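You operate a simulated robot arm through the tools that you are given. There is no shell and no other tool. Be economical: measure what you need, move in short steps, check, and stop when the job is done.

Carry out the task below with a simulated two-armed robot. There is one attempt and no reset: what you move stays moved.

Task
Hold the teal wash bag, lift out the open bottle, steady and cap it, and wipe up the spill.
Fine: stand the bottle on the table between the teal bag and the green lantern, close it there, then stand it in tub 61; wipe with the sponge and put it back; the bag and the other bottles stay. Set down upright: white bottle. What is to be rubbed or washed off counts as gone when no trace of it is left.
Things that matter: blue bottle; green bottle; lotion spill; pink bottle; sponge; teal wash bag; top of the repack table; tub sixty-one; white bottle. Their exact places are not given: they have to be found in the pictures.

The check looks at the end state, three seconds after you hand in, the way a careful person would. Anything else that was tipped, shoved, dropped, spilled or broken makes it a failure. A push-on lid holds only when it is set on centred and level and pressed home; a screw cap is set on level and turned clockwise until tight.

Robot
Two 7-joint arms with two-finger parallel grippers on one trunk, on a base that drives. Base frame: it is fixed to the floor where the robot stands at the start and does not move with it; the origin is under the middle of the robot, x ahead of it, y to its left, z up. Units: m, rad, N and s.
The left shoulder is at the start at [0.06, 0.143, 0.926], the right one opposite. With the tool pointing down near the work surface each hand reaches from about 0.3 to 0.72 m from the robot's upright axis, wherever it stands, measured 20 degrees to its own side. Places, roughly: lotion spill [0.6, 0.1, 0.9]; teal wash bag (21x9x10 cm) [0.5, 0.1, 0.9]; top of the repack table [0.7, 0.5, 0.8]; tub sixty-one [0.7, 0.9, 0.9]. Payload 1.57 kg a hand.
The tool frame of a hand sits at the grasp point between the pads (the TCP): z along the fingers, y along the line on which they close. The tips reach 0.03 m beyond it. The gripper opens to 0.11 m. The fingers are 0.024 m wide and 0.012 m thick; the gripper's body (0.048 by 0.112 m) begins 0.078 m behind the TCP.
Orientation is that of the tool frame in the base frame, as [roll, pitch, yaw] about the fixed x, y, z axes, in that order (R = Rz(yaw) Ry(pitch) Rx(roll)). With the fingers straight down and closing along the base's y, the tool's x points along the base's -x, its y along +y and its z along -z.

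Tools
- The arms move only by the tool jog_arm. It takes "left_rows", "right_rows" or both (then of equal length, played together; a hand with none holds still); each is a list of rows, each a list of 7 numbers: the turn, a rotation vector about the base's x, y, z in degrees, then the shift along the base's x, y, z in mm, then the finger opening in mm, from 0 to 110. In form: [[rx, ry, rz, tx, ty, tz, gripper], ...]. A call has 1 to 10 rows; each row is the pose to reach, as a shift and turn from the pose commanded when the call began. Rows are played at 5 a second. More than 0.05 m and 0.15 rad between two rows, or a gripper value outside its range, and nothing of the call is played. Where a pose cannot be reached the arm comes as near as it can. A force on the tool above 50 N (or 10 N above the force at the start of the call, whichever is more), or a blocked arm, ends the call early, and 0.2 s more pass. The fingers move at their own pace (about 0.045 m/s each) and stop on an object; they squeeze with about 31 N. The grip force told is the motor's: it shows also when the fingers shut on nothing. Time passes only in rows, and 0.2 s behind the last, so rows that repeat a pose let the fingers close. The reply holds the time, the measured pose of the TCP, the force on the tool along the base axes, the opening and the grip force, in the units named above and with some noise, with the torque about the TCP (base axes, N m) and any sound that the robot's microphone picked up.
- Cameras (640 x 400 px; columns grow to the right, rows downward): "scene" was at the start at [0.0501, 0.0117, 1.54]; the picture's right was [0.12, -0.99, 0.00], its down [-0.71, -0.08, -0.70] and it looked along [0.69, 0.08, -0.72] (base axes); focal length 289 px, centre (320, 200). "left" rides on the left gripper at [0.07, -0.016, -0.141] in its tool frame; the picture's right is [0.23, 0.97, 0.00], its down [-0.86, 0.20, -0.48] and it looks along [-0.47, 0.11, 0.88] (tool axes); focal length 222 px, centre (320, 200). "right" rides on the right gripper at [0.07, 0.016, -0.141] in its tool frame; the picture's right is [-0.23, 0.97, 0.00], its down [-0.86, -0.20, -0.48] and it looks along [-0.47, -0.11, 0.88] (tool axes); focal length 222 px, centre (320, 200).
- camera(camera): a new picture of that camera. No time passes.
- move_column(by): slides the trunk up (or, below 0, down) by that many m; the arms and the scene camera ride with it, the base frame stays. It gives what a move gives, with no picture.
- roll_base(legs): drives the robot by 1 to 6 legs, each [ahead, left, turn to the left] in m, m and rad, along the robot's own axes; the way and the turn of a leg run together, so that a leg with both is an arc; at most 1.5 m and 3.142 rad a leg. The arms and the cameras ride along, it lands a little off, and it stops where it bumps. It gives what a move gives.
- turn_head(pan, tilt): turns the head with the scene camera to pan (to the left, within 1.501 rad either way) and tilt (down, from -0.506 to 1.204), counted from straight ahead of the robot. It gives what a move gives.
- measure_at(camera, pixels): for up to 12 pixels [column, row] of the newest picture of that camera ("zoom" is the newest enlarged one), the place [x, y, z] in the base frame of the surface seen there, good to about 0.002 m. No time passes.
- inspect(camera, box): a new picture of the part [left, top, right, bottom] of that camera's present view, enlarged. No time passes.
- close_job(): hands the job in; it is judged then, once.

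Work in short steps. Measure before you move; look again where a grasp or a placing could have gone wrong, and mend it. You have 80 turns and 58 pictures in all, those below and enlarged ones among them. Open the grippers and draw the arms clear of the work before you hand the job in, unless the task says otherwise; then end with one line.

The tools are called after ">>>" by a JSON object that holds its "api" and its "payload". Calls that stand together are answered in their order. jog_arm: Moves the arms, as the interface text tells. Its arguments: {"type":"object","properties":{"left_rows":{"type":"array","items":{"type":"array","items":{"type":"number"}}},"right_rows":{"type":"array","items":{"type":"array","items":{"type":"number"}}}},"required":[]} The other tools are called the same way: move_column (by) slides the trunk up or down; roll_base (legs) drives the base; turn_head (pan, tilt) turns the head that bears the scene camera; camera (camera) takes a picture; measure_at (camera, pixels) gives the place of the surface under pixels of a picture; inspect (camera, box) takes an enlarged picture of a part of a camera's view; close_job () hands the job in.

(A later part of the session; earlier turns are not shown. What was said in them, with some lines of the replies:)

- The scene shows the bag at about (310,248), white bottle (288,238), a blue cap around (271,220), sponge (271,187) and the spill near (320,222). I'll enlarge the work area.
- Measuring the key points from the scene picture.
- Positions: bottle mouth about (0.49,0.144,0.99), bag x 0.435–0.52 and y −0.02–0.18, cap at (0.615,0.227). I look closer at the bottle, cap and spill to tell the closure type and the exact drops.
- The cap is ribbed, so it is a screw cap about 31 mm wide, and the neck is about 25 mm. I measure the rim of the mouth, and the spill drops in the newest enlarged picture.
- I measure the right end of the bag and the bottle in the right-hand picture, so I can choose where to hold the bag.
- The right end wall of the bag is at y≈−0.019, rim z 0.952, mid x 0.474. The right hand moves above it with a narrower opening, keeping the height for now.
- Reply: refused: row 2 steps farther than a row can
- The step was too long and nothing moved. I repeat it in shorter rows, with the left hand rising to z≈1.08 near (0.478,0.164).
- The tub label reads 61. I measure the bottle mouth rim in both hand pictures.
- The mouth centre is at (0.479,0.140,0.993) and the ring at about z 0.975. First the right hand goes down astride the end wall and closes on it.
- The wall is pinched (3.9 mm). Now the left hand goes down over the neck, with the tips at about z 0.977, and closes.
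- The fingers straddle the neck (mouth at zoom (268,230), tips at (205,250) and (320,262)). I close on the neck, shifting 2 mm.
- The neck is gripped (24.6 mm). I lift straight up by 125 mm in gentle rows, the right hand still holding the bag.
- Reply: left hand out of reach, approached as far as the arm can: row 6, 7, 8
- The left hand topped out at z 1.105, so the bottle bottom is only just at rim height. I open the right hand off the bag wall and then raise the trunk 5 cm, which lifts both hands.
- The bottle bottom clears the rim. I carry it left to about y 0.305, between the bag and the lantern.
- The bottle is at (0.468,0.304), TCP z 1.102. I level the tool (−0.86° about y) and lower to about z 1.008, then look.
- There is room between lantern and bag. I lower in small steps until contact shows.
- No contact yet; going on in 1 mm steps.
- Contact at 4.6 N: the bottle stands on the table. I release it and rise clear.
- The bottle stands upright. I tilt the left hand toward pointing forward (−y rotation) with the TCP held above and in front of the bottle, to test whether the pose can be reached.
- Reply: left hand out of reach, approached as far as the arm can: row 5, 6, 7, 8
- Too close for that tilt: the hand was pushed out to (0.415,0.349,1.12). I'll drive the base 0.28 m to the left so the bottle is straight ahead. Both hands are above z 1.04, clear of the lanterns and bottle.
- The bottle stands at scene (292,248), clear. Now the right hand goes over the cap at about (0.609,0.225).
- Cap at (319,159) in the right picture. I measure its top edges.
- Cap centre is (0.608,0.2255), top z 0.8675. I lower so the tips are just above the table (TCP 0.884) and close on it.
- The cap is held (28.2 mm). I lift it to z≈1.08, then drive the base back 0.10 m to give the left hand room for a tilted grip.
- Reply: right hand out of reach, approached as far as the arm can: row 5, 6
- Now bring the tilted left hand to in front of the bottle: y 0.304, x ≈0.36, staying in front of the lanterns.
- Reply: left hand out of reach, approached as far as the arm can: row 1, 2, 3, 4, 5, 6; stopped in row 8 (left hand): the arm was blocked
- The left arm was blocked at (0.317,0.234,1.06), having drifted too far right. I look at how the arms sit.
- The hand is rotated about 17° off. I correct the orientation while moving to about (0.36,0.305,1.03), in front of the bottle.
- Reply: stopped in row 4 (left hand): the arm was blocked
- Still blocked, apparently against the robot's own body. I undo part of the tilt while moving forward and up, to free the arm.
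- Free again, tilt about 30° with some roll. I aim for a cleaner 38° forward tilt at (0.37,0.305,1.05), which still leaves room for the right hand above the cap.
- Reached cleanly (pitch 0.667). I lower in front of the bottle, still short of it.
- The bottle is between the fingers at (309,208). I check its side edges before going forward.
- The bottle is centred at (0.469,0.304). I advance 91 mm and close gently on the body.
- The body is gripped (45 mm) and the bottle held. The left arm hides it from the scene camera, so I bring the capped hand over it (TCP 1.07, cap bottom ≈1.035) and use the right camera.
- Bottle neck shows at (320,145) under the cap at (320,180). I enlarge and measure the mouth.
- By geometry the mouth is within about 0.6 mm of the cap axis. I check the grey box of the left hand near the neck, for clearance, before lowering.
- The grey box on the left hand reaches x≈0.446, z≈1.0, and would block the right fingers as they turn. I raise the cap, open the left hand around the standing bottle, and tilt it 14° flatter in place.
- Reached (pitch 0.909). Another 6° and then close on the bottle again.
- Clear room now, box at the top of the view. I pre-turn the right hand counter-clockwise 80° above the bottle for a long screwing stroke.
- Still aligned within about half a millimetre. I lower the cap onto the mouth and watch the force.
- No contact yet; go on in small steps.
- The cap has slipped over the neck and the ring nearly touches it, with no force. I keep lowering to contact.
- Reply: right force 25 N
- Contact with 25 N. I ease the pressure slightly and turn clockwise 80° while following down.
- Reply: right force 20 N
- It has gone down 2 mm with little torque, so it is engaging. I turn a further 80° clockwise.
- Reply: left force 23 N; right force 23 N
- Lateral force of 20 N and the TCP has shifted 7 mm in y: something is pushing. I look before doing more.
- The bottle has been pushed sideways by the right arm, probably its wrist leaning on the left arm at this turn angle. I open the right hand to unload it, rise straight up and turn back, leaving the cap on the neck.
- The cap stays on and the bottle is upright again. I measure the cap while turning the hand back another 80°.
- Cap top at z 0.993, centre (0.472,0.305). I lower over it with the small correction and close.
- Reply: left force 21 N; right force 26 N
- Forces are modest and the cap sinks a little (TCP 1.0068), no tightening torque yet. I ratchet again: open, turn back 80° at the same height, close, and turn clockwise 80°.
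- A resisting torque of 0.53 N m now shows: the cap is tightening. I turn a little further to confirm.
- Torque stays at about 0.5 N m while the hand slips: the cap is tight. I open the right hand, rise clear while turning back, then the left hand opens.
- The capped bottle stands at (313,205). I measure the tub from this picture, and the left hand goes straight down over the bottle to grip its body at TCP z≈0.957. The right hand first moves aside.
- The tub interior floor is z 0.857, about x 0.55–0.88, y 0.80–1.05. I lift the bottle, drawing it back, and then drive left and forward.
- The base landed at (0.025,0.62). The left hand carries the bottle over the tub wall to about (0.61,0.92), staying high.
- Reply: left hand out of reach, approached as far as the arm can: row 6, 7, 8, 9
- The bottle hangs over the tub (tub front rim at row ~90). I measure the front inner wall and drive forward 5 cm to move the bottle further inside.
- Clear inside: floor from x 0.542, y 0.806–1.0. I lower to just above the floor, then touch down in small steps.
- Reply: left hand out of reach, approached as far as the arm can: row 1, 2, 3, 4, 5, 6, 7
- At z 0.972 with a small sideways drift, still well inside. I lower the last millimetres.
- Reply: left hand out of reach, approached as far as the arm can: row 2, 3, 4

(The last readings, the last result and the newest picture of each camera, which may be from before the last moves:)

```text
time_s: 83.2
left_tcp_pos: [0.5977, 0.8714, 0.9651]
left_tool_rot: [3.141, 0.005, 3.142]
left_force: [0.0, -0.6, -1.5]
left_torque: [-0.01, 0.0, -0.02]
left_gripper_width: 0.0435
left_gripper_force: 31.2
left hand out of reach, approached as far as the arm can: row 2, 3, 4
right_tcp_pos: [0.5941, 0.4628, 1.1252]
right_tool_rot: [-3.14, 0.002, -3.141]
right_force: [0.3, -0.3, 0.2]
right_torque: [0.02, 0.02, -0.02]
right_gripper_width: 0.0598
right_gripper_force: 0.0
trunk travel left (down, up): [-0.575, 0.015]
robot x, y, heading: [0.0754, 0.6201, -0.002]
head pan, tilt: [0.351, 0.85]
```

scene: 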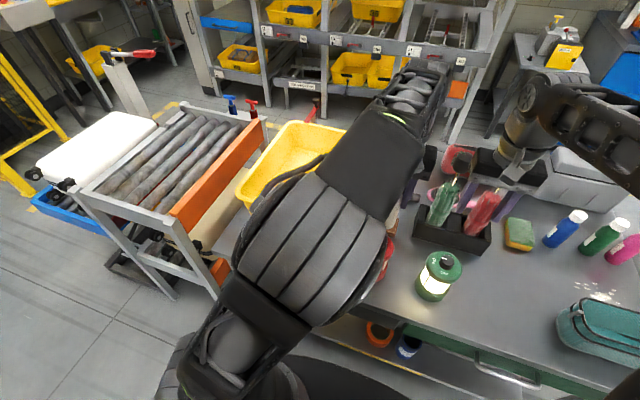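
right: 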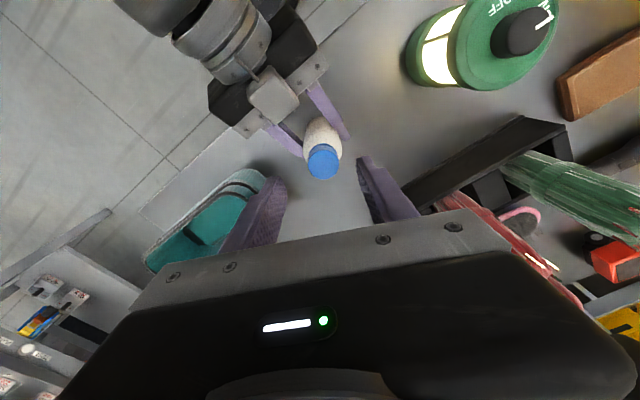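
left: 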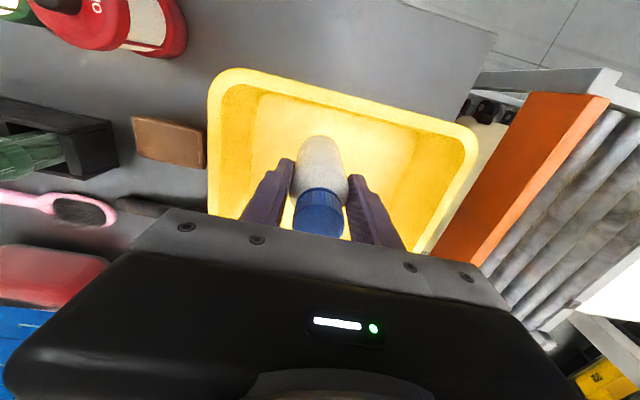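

The arm is at its limit just above contact, so I lower with the trunk instead.

>>> {"api": "move_column", "payload": {"by": -0.002}}

>>> {"api": "move_column", "payload": {"by": -0.0015}}

```text
time_s: 83.8
left_tcp_pos: [0.5983, 0.8711, 0.9622]
left_tool_rot: [3.141, 0.004, -3.141]
left_force: [-0.5, 0.8, 2.8]
left_torque: [-0.02, 0.07, 0.06]
left_gripper_width: 0.0436
left_gripper_force: 30.7
right_tcp_pos: [0.5939, 0.4619, 1.1246]
right_tool_rot: [3.141, 0.002, -3.141]
right_force: [-1.0, -0.7, -0.1]
right_torque: [0.02, -0.02, 0.03]
right_gripper_width: 0.0603
right_gripper_force: 0.2
trunk travel left (down, up): [-0.573, 0.017]
robot x, y, heading: [0.0717, 0.6202, 0.004]
head pan, tilt: [0.351, 0.85]
```

```text
time_s: 84.3
left_tcp_pos: [0.5984, 0.8717, 0.964]
left_tool_rot: [3.138, 0.008, -3.14]
left_force: [-0.7, 0.8, 15.3]
left_torque: [-0.09, 0.09, -0.02]
left_gripper_width: 0.0438
left_gripper_force: 31.1
right_tcp_pos: [0.5927, 0.4607, 1.1226]
right_tool_rot: [3.14, 0.001, -3.141]
right_force: [0.0, 0.1, -0.7]
right_torque: [-0.02, -0.02, 0.0]
right_gripper_width: 0.06
right_gripper_force: 0.1
trunk travel left (down, up): [-0.572, 0.018]
robot x, y, heading: [0.0743, 0.6181, 0.0]
head pan, tilt: [0.351, 0.85]
```

Contact (15 N): the bottle stands on the tub floor. I open, rise straight up, draw back, and look.

>>> {"api": "jog_arm", "payload": {"left_rows": [[0, 0, 0, 0, 0, 0, 55], [0, 0, 0, 0, 0, 0, 70], [0, 0, 0, 0, 0, 0, 76], [0, 0, 0, 0, 0, 30, 76], [0, 0, 0, -5, 0, 70, 76], [0, 0, 0, -25, -10, 110, 76], [0, 0, 0, -60, -30, 135, 76], [0, 0, 0, -95, -60, 140, 76]]}}

>>> {"api": "camera", "payload": {"camera": "left"}}

```text
time_s: 86.1
left_tcp_pos: [0.5034, 0.807, 1.1006]
left_tool_rot: [3.138, 0.006, -3.141]
left_force: [0.7, -0.1, -1.3]
left_torque: [0.01, -0.03, -0.02]
left_gripper_width: 0.0762
left_gripper_force: 0.0
right_tcp_pos: [0.5931, 0.4625, 1.1229]
right_tool_rot: [3.141, 0.001, -3.141]
right_force: [-0.3, 0.5, -0.3]
right_torque: [0.05, -0.04, 0.0]
right_gripper_width: 0.06
right_gripper_force: 0.1
trunk travel left (down, up): [-0.572, 0.018]
robot x, y, heading: [0.0723, 0.6212, -0.002]
head pan, tilt: [0.351, 0.85]
```

```text
9 pictures are left
```

left: 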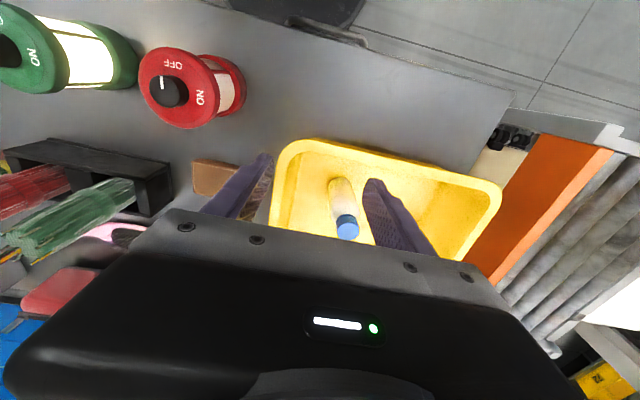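

The bottle stands upright in the tub. Next is the sponge: I draw the right hand back clear of the brush holder, then drive 0.34 m to the right and look.

>>> {"api": "jog_arm", "payload": {"right_rows": [[0, 0, 0, -40, 0, 0, 70], [0, 0, 0, -80, 0, 0, 80], [0, 0, 0, -110, 0, 0, 90]], "left_rows": [[0, 0, 0, -30, 0, 10, 76], [0, 0, 0, -60, 0, 15, 76], [0, 0, 0, -100, 0, 20, 76]]}}

>>> {"api": "roll_base", "payload": {"legs": [[0, -0.36, 0]]}}

>>> {"api": "turn_head", "payload": {"pan": -0.15, "tilt": 0.9}}

>>> {"api": "inspect", "payload": {"camera": "scene", "box": [180, 80, 440, 260]}}

```text
time_s: 86.9
left_tcp_pos: [0.3991, 0.8112, 1.1241]
left_tool_rot: [-3.142, 0.006, -3.139]
left_force: [-1.2, 0.6, -0.7]
left_torque: [-0.01, -0.01, 0.01]
left_gripper_width: 0.0761
left_gripper_force: 0.1
right_tcp_pos: [0.4806, 0.4617, 1.123]
right_tool_rot: [3.14, 0.002, -3.141]
right_force: [0.1, 0.5, 0.1]
right_torque: [-0.02, -0.02, 0.01]
right_gripper_width: 0.0899
right_gripper_force: 0.1
trunk travel left (down, up): [-0.572, 0.018]
robot x, y, heading: [0.0745, 0.6187, -0.002]
head pan, tilt: [0.351, 0.85]
```

```text
time_s: 89.2
left_tcp_pos: [0.4022, 0.4438, 1.1218]
left_tool_rot: [3.14, 0.005, 3.141]
left_force: [0.5, 0.1, -0.3]
left_torque: [0.05, 0.01, 0.01]
left_gripper_width: 0.0762
left_gripper_force: 0.1
right_tcp_pos: [0.4814, 0.0949, 1.1221]
right_tool_rot: [3.14, 0.001, 3.138]
right_force: [0.3, -0.4, -0.6]
right_torque: [0.01, 0.02, 0.01]
right_gripper_width: 0.09
right_gripper_force: 0.0
trunk travel left (down, up): [-0.572, 0.018]
robot x, y, heading: [0.0741, 0.25, -0.001]
head pan, tilt: [0.351, 0.85]
```

```text
time_s: 90.2
left_tcp_pos: [0.402, 0.4448, 1.1233]
left_tool_rot: [-3.141, 0.005, 3.139]
left_force: [0.4, 0.3, 0.4]
left_torque: [0.01, 0.0, 0.0]
left_gripper_width: 0.0764
left_gripper_force: 0.0
right_tcp_pos: [0.482, 0.0949, 1.1229]
right_tool_rot: [3.141, 0.0, 3.137]
right_force: [0.5, 0.2, -0.9]
right_torque: [-0.03, 0.03, -0.01]
right_gripper_width: 0.09
right_gripper_force: 0.0
trunk travel left (down, up): [-0.572, 0.018]
robot x, y, heading: [0.0692, 0.2563, -0.004]
head pan, tilt: [-0.15, 0.901]
```

```text
2.22 times, centred on (310, 170) of scene
```

zoom: 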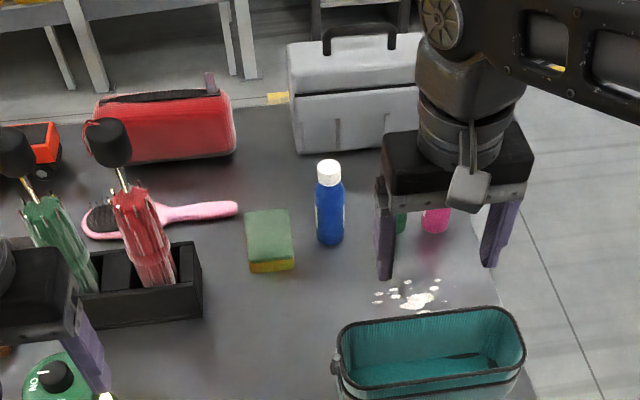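

The sponge is at zoom (270,238), with free space around it. I measure its corners.

>>> {"api": "measure_at", "payload": {"camera": "zoom", "pixels": [[249, 213], [287, 212], [291, 257], [253, 261], [270, 236], [273, 270], [294, 266], [329, 240], [415, 300], [445, 290], [375, 293], [404, 281]]}}

```text
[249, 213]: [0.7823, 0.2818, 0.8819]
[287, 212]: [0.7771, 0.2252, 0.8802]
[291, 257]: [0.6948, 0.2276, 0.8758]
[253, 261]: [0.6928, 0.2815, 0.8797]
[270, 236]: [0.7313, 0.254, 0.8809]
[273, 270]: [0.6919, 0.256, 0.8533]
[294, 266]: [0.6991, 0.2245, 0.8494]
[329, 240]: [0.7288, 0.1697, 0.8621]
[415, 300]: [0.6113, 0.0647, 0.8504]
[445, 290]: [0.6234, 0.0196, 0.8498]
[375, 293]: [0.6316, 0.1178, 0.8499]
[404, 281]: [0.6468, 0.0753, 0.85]
```

Sponge: x 0.691–0.783, y 0.224–0.283, top 0.881. I bring the right hand in along y≈0.254 (clear of the bag and the blue bottle) to just above it.

>>> {"api": "jog_arm", "payload": {"right_rows": [[0, 0, 0, 20, 40, -5, 78], [0, 0, 0, 40, 80, -15, 78], [0, 0, 0, 58, 118, -30, 78], [0, 0, 0, 76, 150, -55, 78], [0, 0, 0, 103, 159, -88, 78], [0, 0, 0, 133, 159, -122, 78], [0, 0, 0, 168, 159, -152, 78], [0, 0, 0, 203, 159, -178, 78], [0, 0, 0, 240, 159, -190, 78], [0, 0, 0, 240, 159, -190, 78]]}}

>>> {"api": "camera", "payload": {"camera": "right"}}

```text
time_s: 92.3
left_tcp_pos: [0.4009, 0.4452, 1.1225]
left_tool_rot: [3.141, 0.006, 3.139]
left_force: [-0.3, -0.1, -0.9]
left_torque: [-0.01, -0.02, -0.01]
left_gripper_width: 0.0756
left_gripper_force: 0.0
right_tcp_pos: [0.7207, 0.2529, 0.9324]
right_tool_rot: [3.141, 0.001, 3.138]
right_force: [-0.1, -0.3, -1.0]
right_torque: [-0.01, -0.01, 0.01]
right_gripper_width: 0.0779
right_gripper_force: 0.1
trunk travel left (down, up): [-0.572, 0.018]
robot x, y, heading: [0.0698, 0.2539, -0.001]
head pan, tilt: [-0.15, 0.901]
```

```text
7 pictures are left
```

right: 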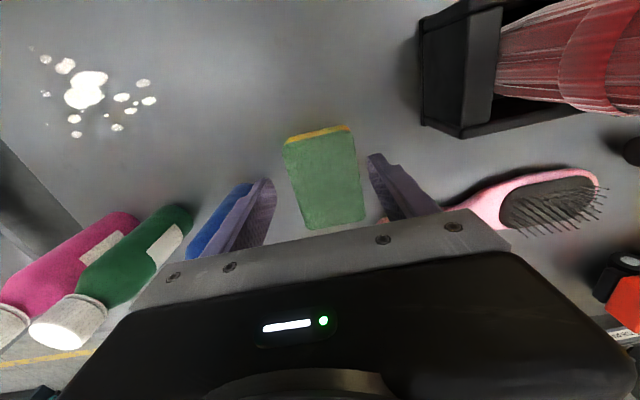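

The sponge sits between the fingers. I go down to TCP ≈0.888 and close on it.

>>> {"api": "jog_arm", "payload": {"right_rows": [[0, 0, 0, 0, 1, -25, 78], [0, 0, 0, 0, 1, -44, 78], [0, 0, 0, 0, 1, -44, 68], [0, 0, 0, 0, 1, -44, 58], [0, 0, 0, 0, 1, -44, 50], [0, 0, 0, 0, 1, -44, 42], [0, 0, 0, 0, 1, -44, 40], [0, 0, 0, 0, 1, -44, 40]]}}

```text
time_s: 94.2
left_tcp_pos: [0.4024, 0.4453, 1.1231]
left_tool_rot: [3.14, 0.007, 3.139]
left_force: [0.6, -0.2, 0.1]
left_torque: [0.02, 0.0, -0.01]
left_gripper_width: 0.076
left_gripper_force: 0.0
right_tcp_pos: [0.7215, 0.2533, 0.8874]
right_tool_rot: [-3.14, 0.002, 3.138]
right_force: [0.9, 0.7, -0.8]
right_torque: [0.02, 0.01, 0.0]
right_gripper_width: 0.0628
right_gripper_force: 31.1
trunk travel left (down, up): [-0.572, 0.018]
robot x, y, heading: [0.072, 0.255, -0.004]
head pan, tilt: [-0.15, 0.901]
```

The sponge is held (62.8 mm). I lift it slightly, move back and over to the left end of the spill at TCP (0.60,0.155), then set it down.

>>> {"api": "jog_arm", "payload": {"right_rows": [[0, 0, 0, 0, 0, 25, 40], [0, 0, 0, -40, 0, 25, 40], [0, 0, 0, -80, -10, 25, 40], [0, 0, 0, -113, -40, 25, 40], [0, 0, 0, -121, -80, 25, 40], [0, 0, 0, -121, -98, 10, 40], [0, 0, 0, -121, -98, 0, 40], [0, 0, 0, -121, -98, -2, 40]]}}

>>> {"api": "jog_arm", "payload": {"right_rows": [[0, 0, 0, 0, -20, 0, 40], [0, 0, 0, 0, -40, 0, 40], [0, 0, 0, 0, -60, 0, 40], [0, 0, 0, 0, -80, 0, 40], [0, 0, 0, 0, -100, 0, 40], [0, 0, 0, 0, -120, 0, 40], [0, 0, 0, 0, -140, 0, 40], [0, 0, 0, 0, -160, 0, 40], [0, 0, 0, 0, -180, 0, 40]]}}

>>> {"api": "inspect", "payload": {"camera": "scene", "box": [270, 140, 430, 250]}}

```text
time_s: 96.0
left_tcp_pos: [0.4019, 0.4436, 1.1241]
left_tool_rot: [3.14, 0.004, 3.14]
left_force: [0.5, -0.2, 0.1]
left_torque: [0.0, 0.04, 0.02]
left_gripper_width: 0.0761
left_gripper_force: 0.1
right_tcp_pos: [0.6021, 0.1582, 0.8886]
right_tool_rot: [-3.141, 0.002, 3.138]
right_force: [-0.6, -0.9, 6.6]
right_torque: [0.0, -0.03, 0.01]
right_gripper_width: 0.0627
right_gripper_force: 31.2
trunk travel left (down, up): [-0.572, 0.018]
robot x, y, heading: [0.0758, 0.2569, -0.007]
head pan, tilt: [-0.15, 0.901]
```

```text
time_s: 98.0
left_tcp_pos: [0.4005, 0.4452, 1.1239]
left_tool_rot: [3.14, 0.007, 3.14]
left_force: [0.1, 0.6, -0.6]
left_torque: [0.01, 0.01, 0.01]
left_gripper_width: 0.0762
left_gripper_force: 0.0
right_tcp_pos: [0.5995, -0.0231, 0.8868]
right_tool_rot: [-3.14, 0.0, 3.137]
right_force: [-0.5, 7.0, 11.2]
right_torque: [0.23, -0.15, 0.16]
right_gripper_width: 0.0629
right_gripper_force: 31.2
trunk travel left (down, up): [-0.572, 0.018]
robot x, y, heading: [0.0731, 0.2574, -0.005]
head pan, tilt: [-0.15, 0.901]
```

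```text
3.64 times, centred on (350, 195) of scene
```

zoom: 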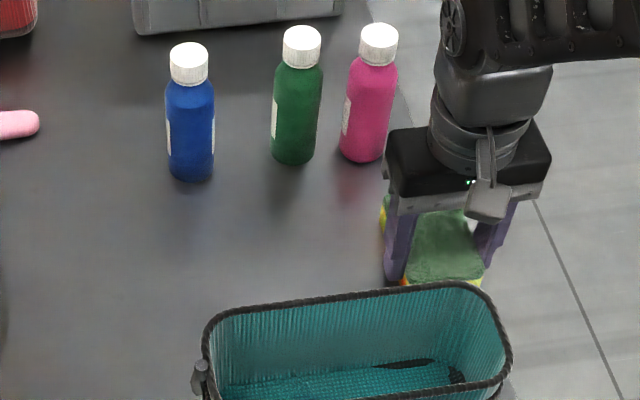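

One stroke wiped all that can be seen. I make a return stroke 18 mm nearer to the bag for drops hidden behind its rim, then lift and check with the hand camera.

>>> {"api": "jog_arm", "payload": {"right_rows": [[0, 0, 0, -9, -10, 0, 40], [0, 0, 0, -18, 0, 0, 40], [0, 0, 0, -18, 25, 0, 40], [0, 0, 0, -18, 50, 0, 40], [0, 0, 0, -18, 75, 0, 40], [0, 0, 0, -18, 100, 0, 40], [0, 0, 0, -18, 125, 0, 40], [0, 0, 0, -18, 150, 0, 40], [0, 0, 0, -18, 175, 0, 40], [0, 0, 0, -10, 190, 0, 40]]}}

>>> {"api": "jog_arm", "payload": {"right_rows": [[0, 0, 0, 10, 10, 15, 40], [0, 0, 0, 30, 30, 35, 40], [0, 0, 0, 50, 60, 40, 40], [0, 0, 0, 85, 84, 40, 40]]}}

>>> {"api": "camera", "payload": {"camera": "right"}}

```text
time_s: 100.2
left_tcp_pos: [0.4007, 0.4437, 1.124]
left_tool_rot: [3.14, 0.004, 3.137]
left_force: [-0.4, -0.5, 0.8]
left_torque: [0.03, 0.03, -0.04]
left_gripper_width: 0.0761
left_gripper_force: 0.0
right_tcp_pos: [0.5911, 0.1667, 0.8862]
right_tool_rot: [-3.141, 0.001, 3.137]
right_force: [-3.0, -5.9, 6.8]
right_torque: [-0.14, 0.11, -0.06]
right_gripper_width: 0.0629
right_gripper_force: 30.6
trunk travel left (down, up): [-0.572, 0.018]
robot x, y, heading: [0.0705, 0.2559, -0.005]
head pan, tilt: [-0.15, 0.901]
```

```text
time_s: 101.2
left_tcp_pos: [0.4024, 0.4459, 1.1225]
left_tool_rot: [3.139, 0.004, 3.14]
left_force: [0.4, 0.2, 0.4]
left_torque: [-0.01, 0.0, -0.03]
left_gripper_width: 0.0764
left_gripper_force: 0.0
right_tcp_pos: [0.6755, 0.2529, 0.9265]
right_tool_rot: [3.141, -0.001, 3.139]
right_force: [-0.2, -1.1, -0.7]
right_torque: [0.03, 0.04, -0.01]
right_gripper_width: 0.0627
right_gripper_force: 30.8
trunk travel left (down, up): [-0.572, 0.018]
robot x, y, heading: [0.072, 0.257, -0.001]
head pan, tilt: [-0.15, 0.901]
```

```text
5 pictures are left
```

right: 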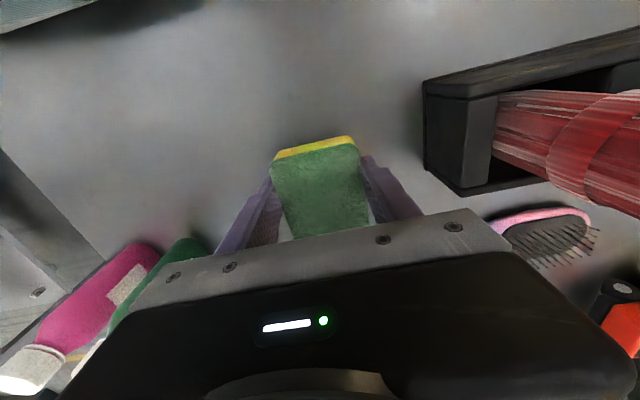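

The table looks clean in this view. I enlarge the spill area (image left-top) to look for faint traces.

>>> {"api": "inspect", "payload": {"camera": "right", "box": [0, 0, 260, 170]}}

```text
2.35 times, centred on (130, 85) of right
```

zoom: 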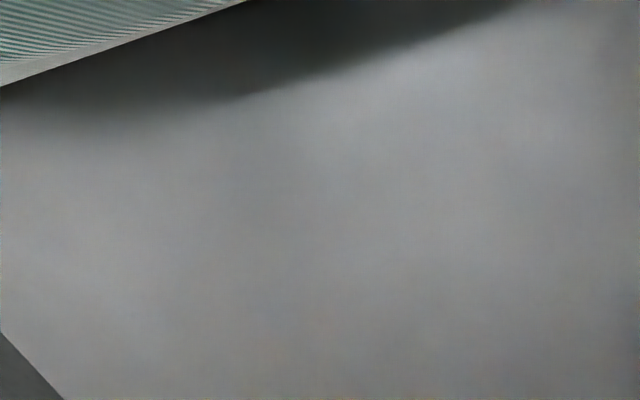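

No trace left. I set the sponge back at its old place (TCP 0.7215, 0.2533), open, rise and draw back.

>>> {"api": "jog_arm", "payload": {"right_rows": [[0, 0, 0, 25, 0.5, 0, 40], [0, 0, 0, 46, 0.5, -10, 40], [0, 0, 0, 46, 0.5, -30, 40], [0, 0, 0, 46, 0.5, -39, 40], [0, 0, 0, 46, 0.5, -39, 60], [0, 0, 0, 46, 0.5, -39, 72], [0, 0, 0, 46, 0.5, -39, 78], [0, 0, 0, 46, 0.5, -39, 78], [0, 0, 0, 46, 0.5, -10, 78], [0, 0, 0, 46, 0.5, 12, 78]]}}

>>> {"api": "jog_arm", "payload": {"right_rows": [[0, 0, 0, -40, 0, 15, 78], [0, 0, 0, -80, 0, 40, 78], [0, 0, 0, -115, 0, 70, 78], [0, 0, 0, -150, 0, 100, 78], [0, 0, 0, -185, -15, 130, 78], [0, 0, 0, -220, -40, 150, 78], [0, 0, 0, -250, -75, 160, 78], [0, 0, 0, -270, -115, 165, 78], [0, 0, 0, -290, -155, 165, 78], [0, 0, 0, -300, -195, 165, 78]]}}

>>> {"api": "turn_head", "payload": {"pan": 0.15, "tilt": 0.8}}

>>> {"api": "camera", "payload": {"camera": "scene"}}

```text
time_s: 103.3
left_tcp_pos: [0.4024, 0.4452, 1.1234]
left_tool_rot: [3.138, 0.006, 3.139]
left_force: [0.2, 0.0, 1.0]
left_torque: [0.0, 0.01, 0.01]
left_gripper_width: 0.0761
left_gripper_force: 0.0
right_tcp_pos: [0.7231, 0.2529, 0.9399]
right_tool_rot: [3.142, 0.004, 3.138]
right_force: [-0.2, -0.2, 0.4]
right_torque: [0.03, -0.02, -0.01]
right_gripper_width: 0.0781
right_gripper_force: 0.0
trunk travel left (down, up): [-0.572, 0.018]
robot x, y, heading: [0.0689, 0.2572, -0.001]
head pan, tilt: [-0.15, 0.901]
```

```text
time_s: 105.5
left_tcp_pos: [0.4012, 0.445, 1.1234]
left_tool_rot: [3.141, 0.004, 3.139]
left_force: [0.4, 0.0, -0.6]
left_torque: [0.02, -0.01, 0.0]
left_gripper_width: 0.076
left_gripper_force: 0.1
right_tcp_pos: [0.42, 0.0565, 1.1033]
right_tool_rot: [3.139, 0.0, 3.14]
right_force: [0.2, 0.2, 0.1]
right_torque: [0.01, -0.03, 0.05]
right_gripper_width: 0.078
right_gripper_force: 0.0
trunk travel left (down, up): [-0.572, 0.018]
robot x, y, heading: [0.073, 0.2536, -0.001]
head pan, tilt: [-0.15, 0.901]
```

```text
time_s: 106.3
left_tcp_pos: [0.401, 0.4456, 1.1236]
left_tool_rot: [3.14, 0.006, 3.141]
left_force: [0.2, 0.1, 0.7]
left_torque: [-0.03, 0.0, 0.02]
left_gripper_width: 0.076
left_gripper_force: 0.1
right_tcp_pos: [0.4213, 0.0571, 1.1039]
right_tool_rot: [3.141, 0.003, 3.138]
right_force: [0.0, -0.6, 0.5]
right_torque: [0.03, 0.0, -0.02]
right_gripper_width: 0.078
right_gripper_force: 0.0
trunk travel left (down, up): [-0.572, 0.018]
robot x, y, heading: [0.0719, 0.2511, -0.0]
head pan, tilt: [0.15, 0.799]
```

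```text
3 pictures are left
```

scene: 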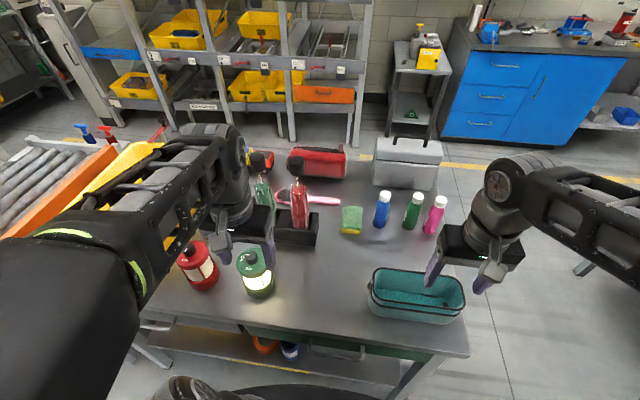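

All looks in order: the sponge is back, bottles standing, table clean. I check the positions of bag and sponge, and back the base 0.2 m away so the arms are clear.

>>> {"api": "measure_at", "payload": {"camera": "scene", "pixels": [[351, 220], [343, 208], [361, 208], [368, 285], [464, 290], [380, 269], [460, 285]]}}

>>> {"api": "roll_base", "payload": {"legs": [[-0.2, 0, 0]]}}

>>> {"api": "turn_head", "payload": {"pan": 0.3, "tilt": 0.7}}

>>> {"api": "camera", "payload": {"camera": "scene"}}

```text
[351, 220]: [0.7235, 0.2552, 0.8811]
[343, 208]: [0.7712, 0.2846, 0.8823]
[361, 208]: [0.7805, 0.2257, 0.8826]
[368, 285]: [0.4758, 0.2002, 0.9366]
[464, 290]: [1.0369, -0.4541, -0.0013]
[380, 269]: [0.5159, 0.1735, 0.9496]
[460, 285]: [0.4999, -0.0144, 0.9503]
```

```text
time_s: 108.0
left_tcp_pos: [0.2012, 0.4454, 1.1223]
left_tool_rot: [3.139, 0.006, 3.136]
left_force: [1.4, -0.3, 0.0]
left_torque: [0.02, -0.01, 0.01]
left_gripper_width: 0.0757
left_gripper_force: 0.1
right_tcp_pos: [0.219, 0.0569, 1.104]
right_tool_rot: [-3.141, 0.004, 3.136]
right_force: [-0.6, 0.3, -0.6]
right_torque: [0.02, -0.04, 0.02]
right_gripper_width: 0.0779
right_gripper_force: 0.1
trunk travel left (down, up): [-0.572, 0.018]
robot x, y, heading: [-0.123, 0.2547, -0.007]
head pan, tilt: [0.15, 0.799]
```

```text
time_s: 108.7
left_tcp_pos: [0.2028, 0.445, 1.1239]
left_tool_rot: [3.14, 0.005, 3.136]
left_force: [0.7, -0.6, -0.6]
left_torque: [-0.02, -0.01, 0.04]
left_gripper_width: 0.0755
left_gripper_force: 0.0
right_tcp_pos: [0.2211, 0.0561, 1.1045]
right_tool_rot: [3.141, 0.0, 3.135]
right_force: [0.2, 0.1, 0.3]
right_torque: [0.02, 0.02, 0.02]
right_gripper_width: 0.0782
right_gripper_force: 0.0
trunk travel left (down, up): [-0.572, 0.018]
robot x, y, heading: [-0.1237, 0.2517, -0.009]
head pan, tilt: [0.3, 0.7]
```

```text
2 pictures are left
```

scene: 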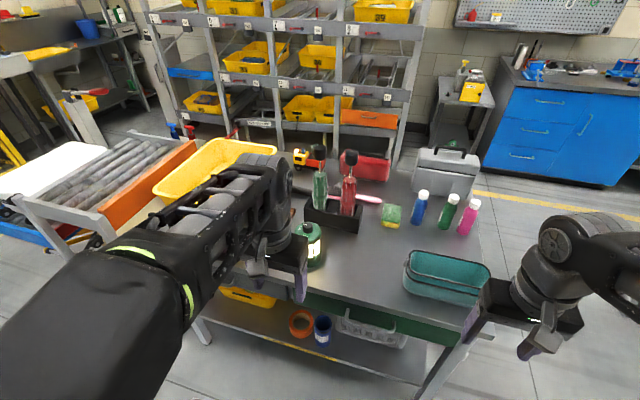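

Bag (left end y≈0.175, right end ≈−0.015) and sponge (x 0.69–0.78, y 0.225–0.284) are where they were. The spill is gone, the capped bottle was seen upright in tub 61, and both hands are open and clear, so I hand in.

>>> {"api": "close_job", "payload": {}}

```text
The job is handed in.
```

The white bottle is capped tight and standing upright in tub 61, the spill is wiped away with no trace in the last close view, and the sponge is back in its place. The bag and other bottles have not moved.
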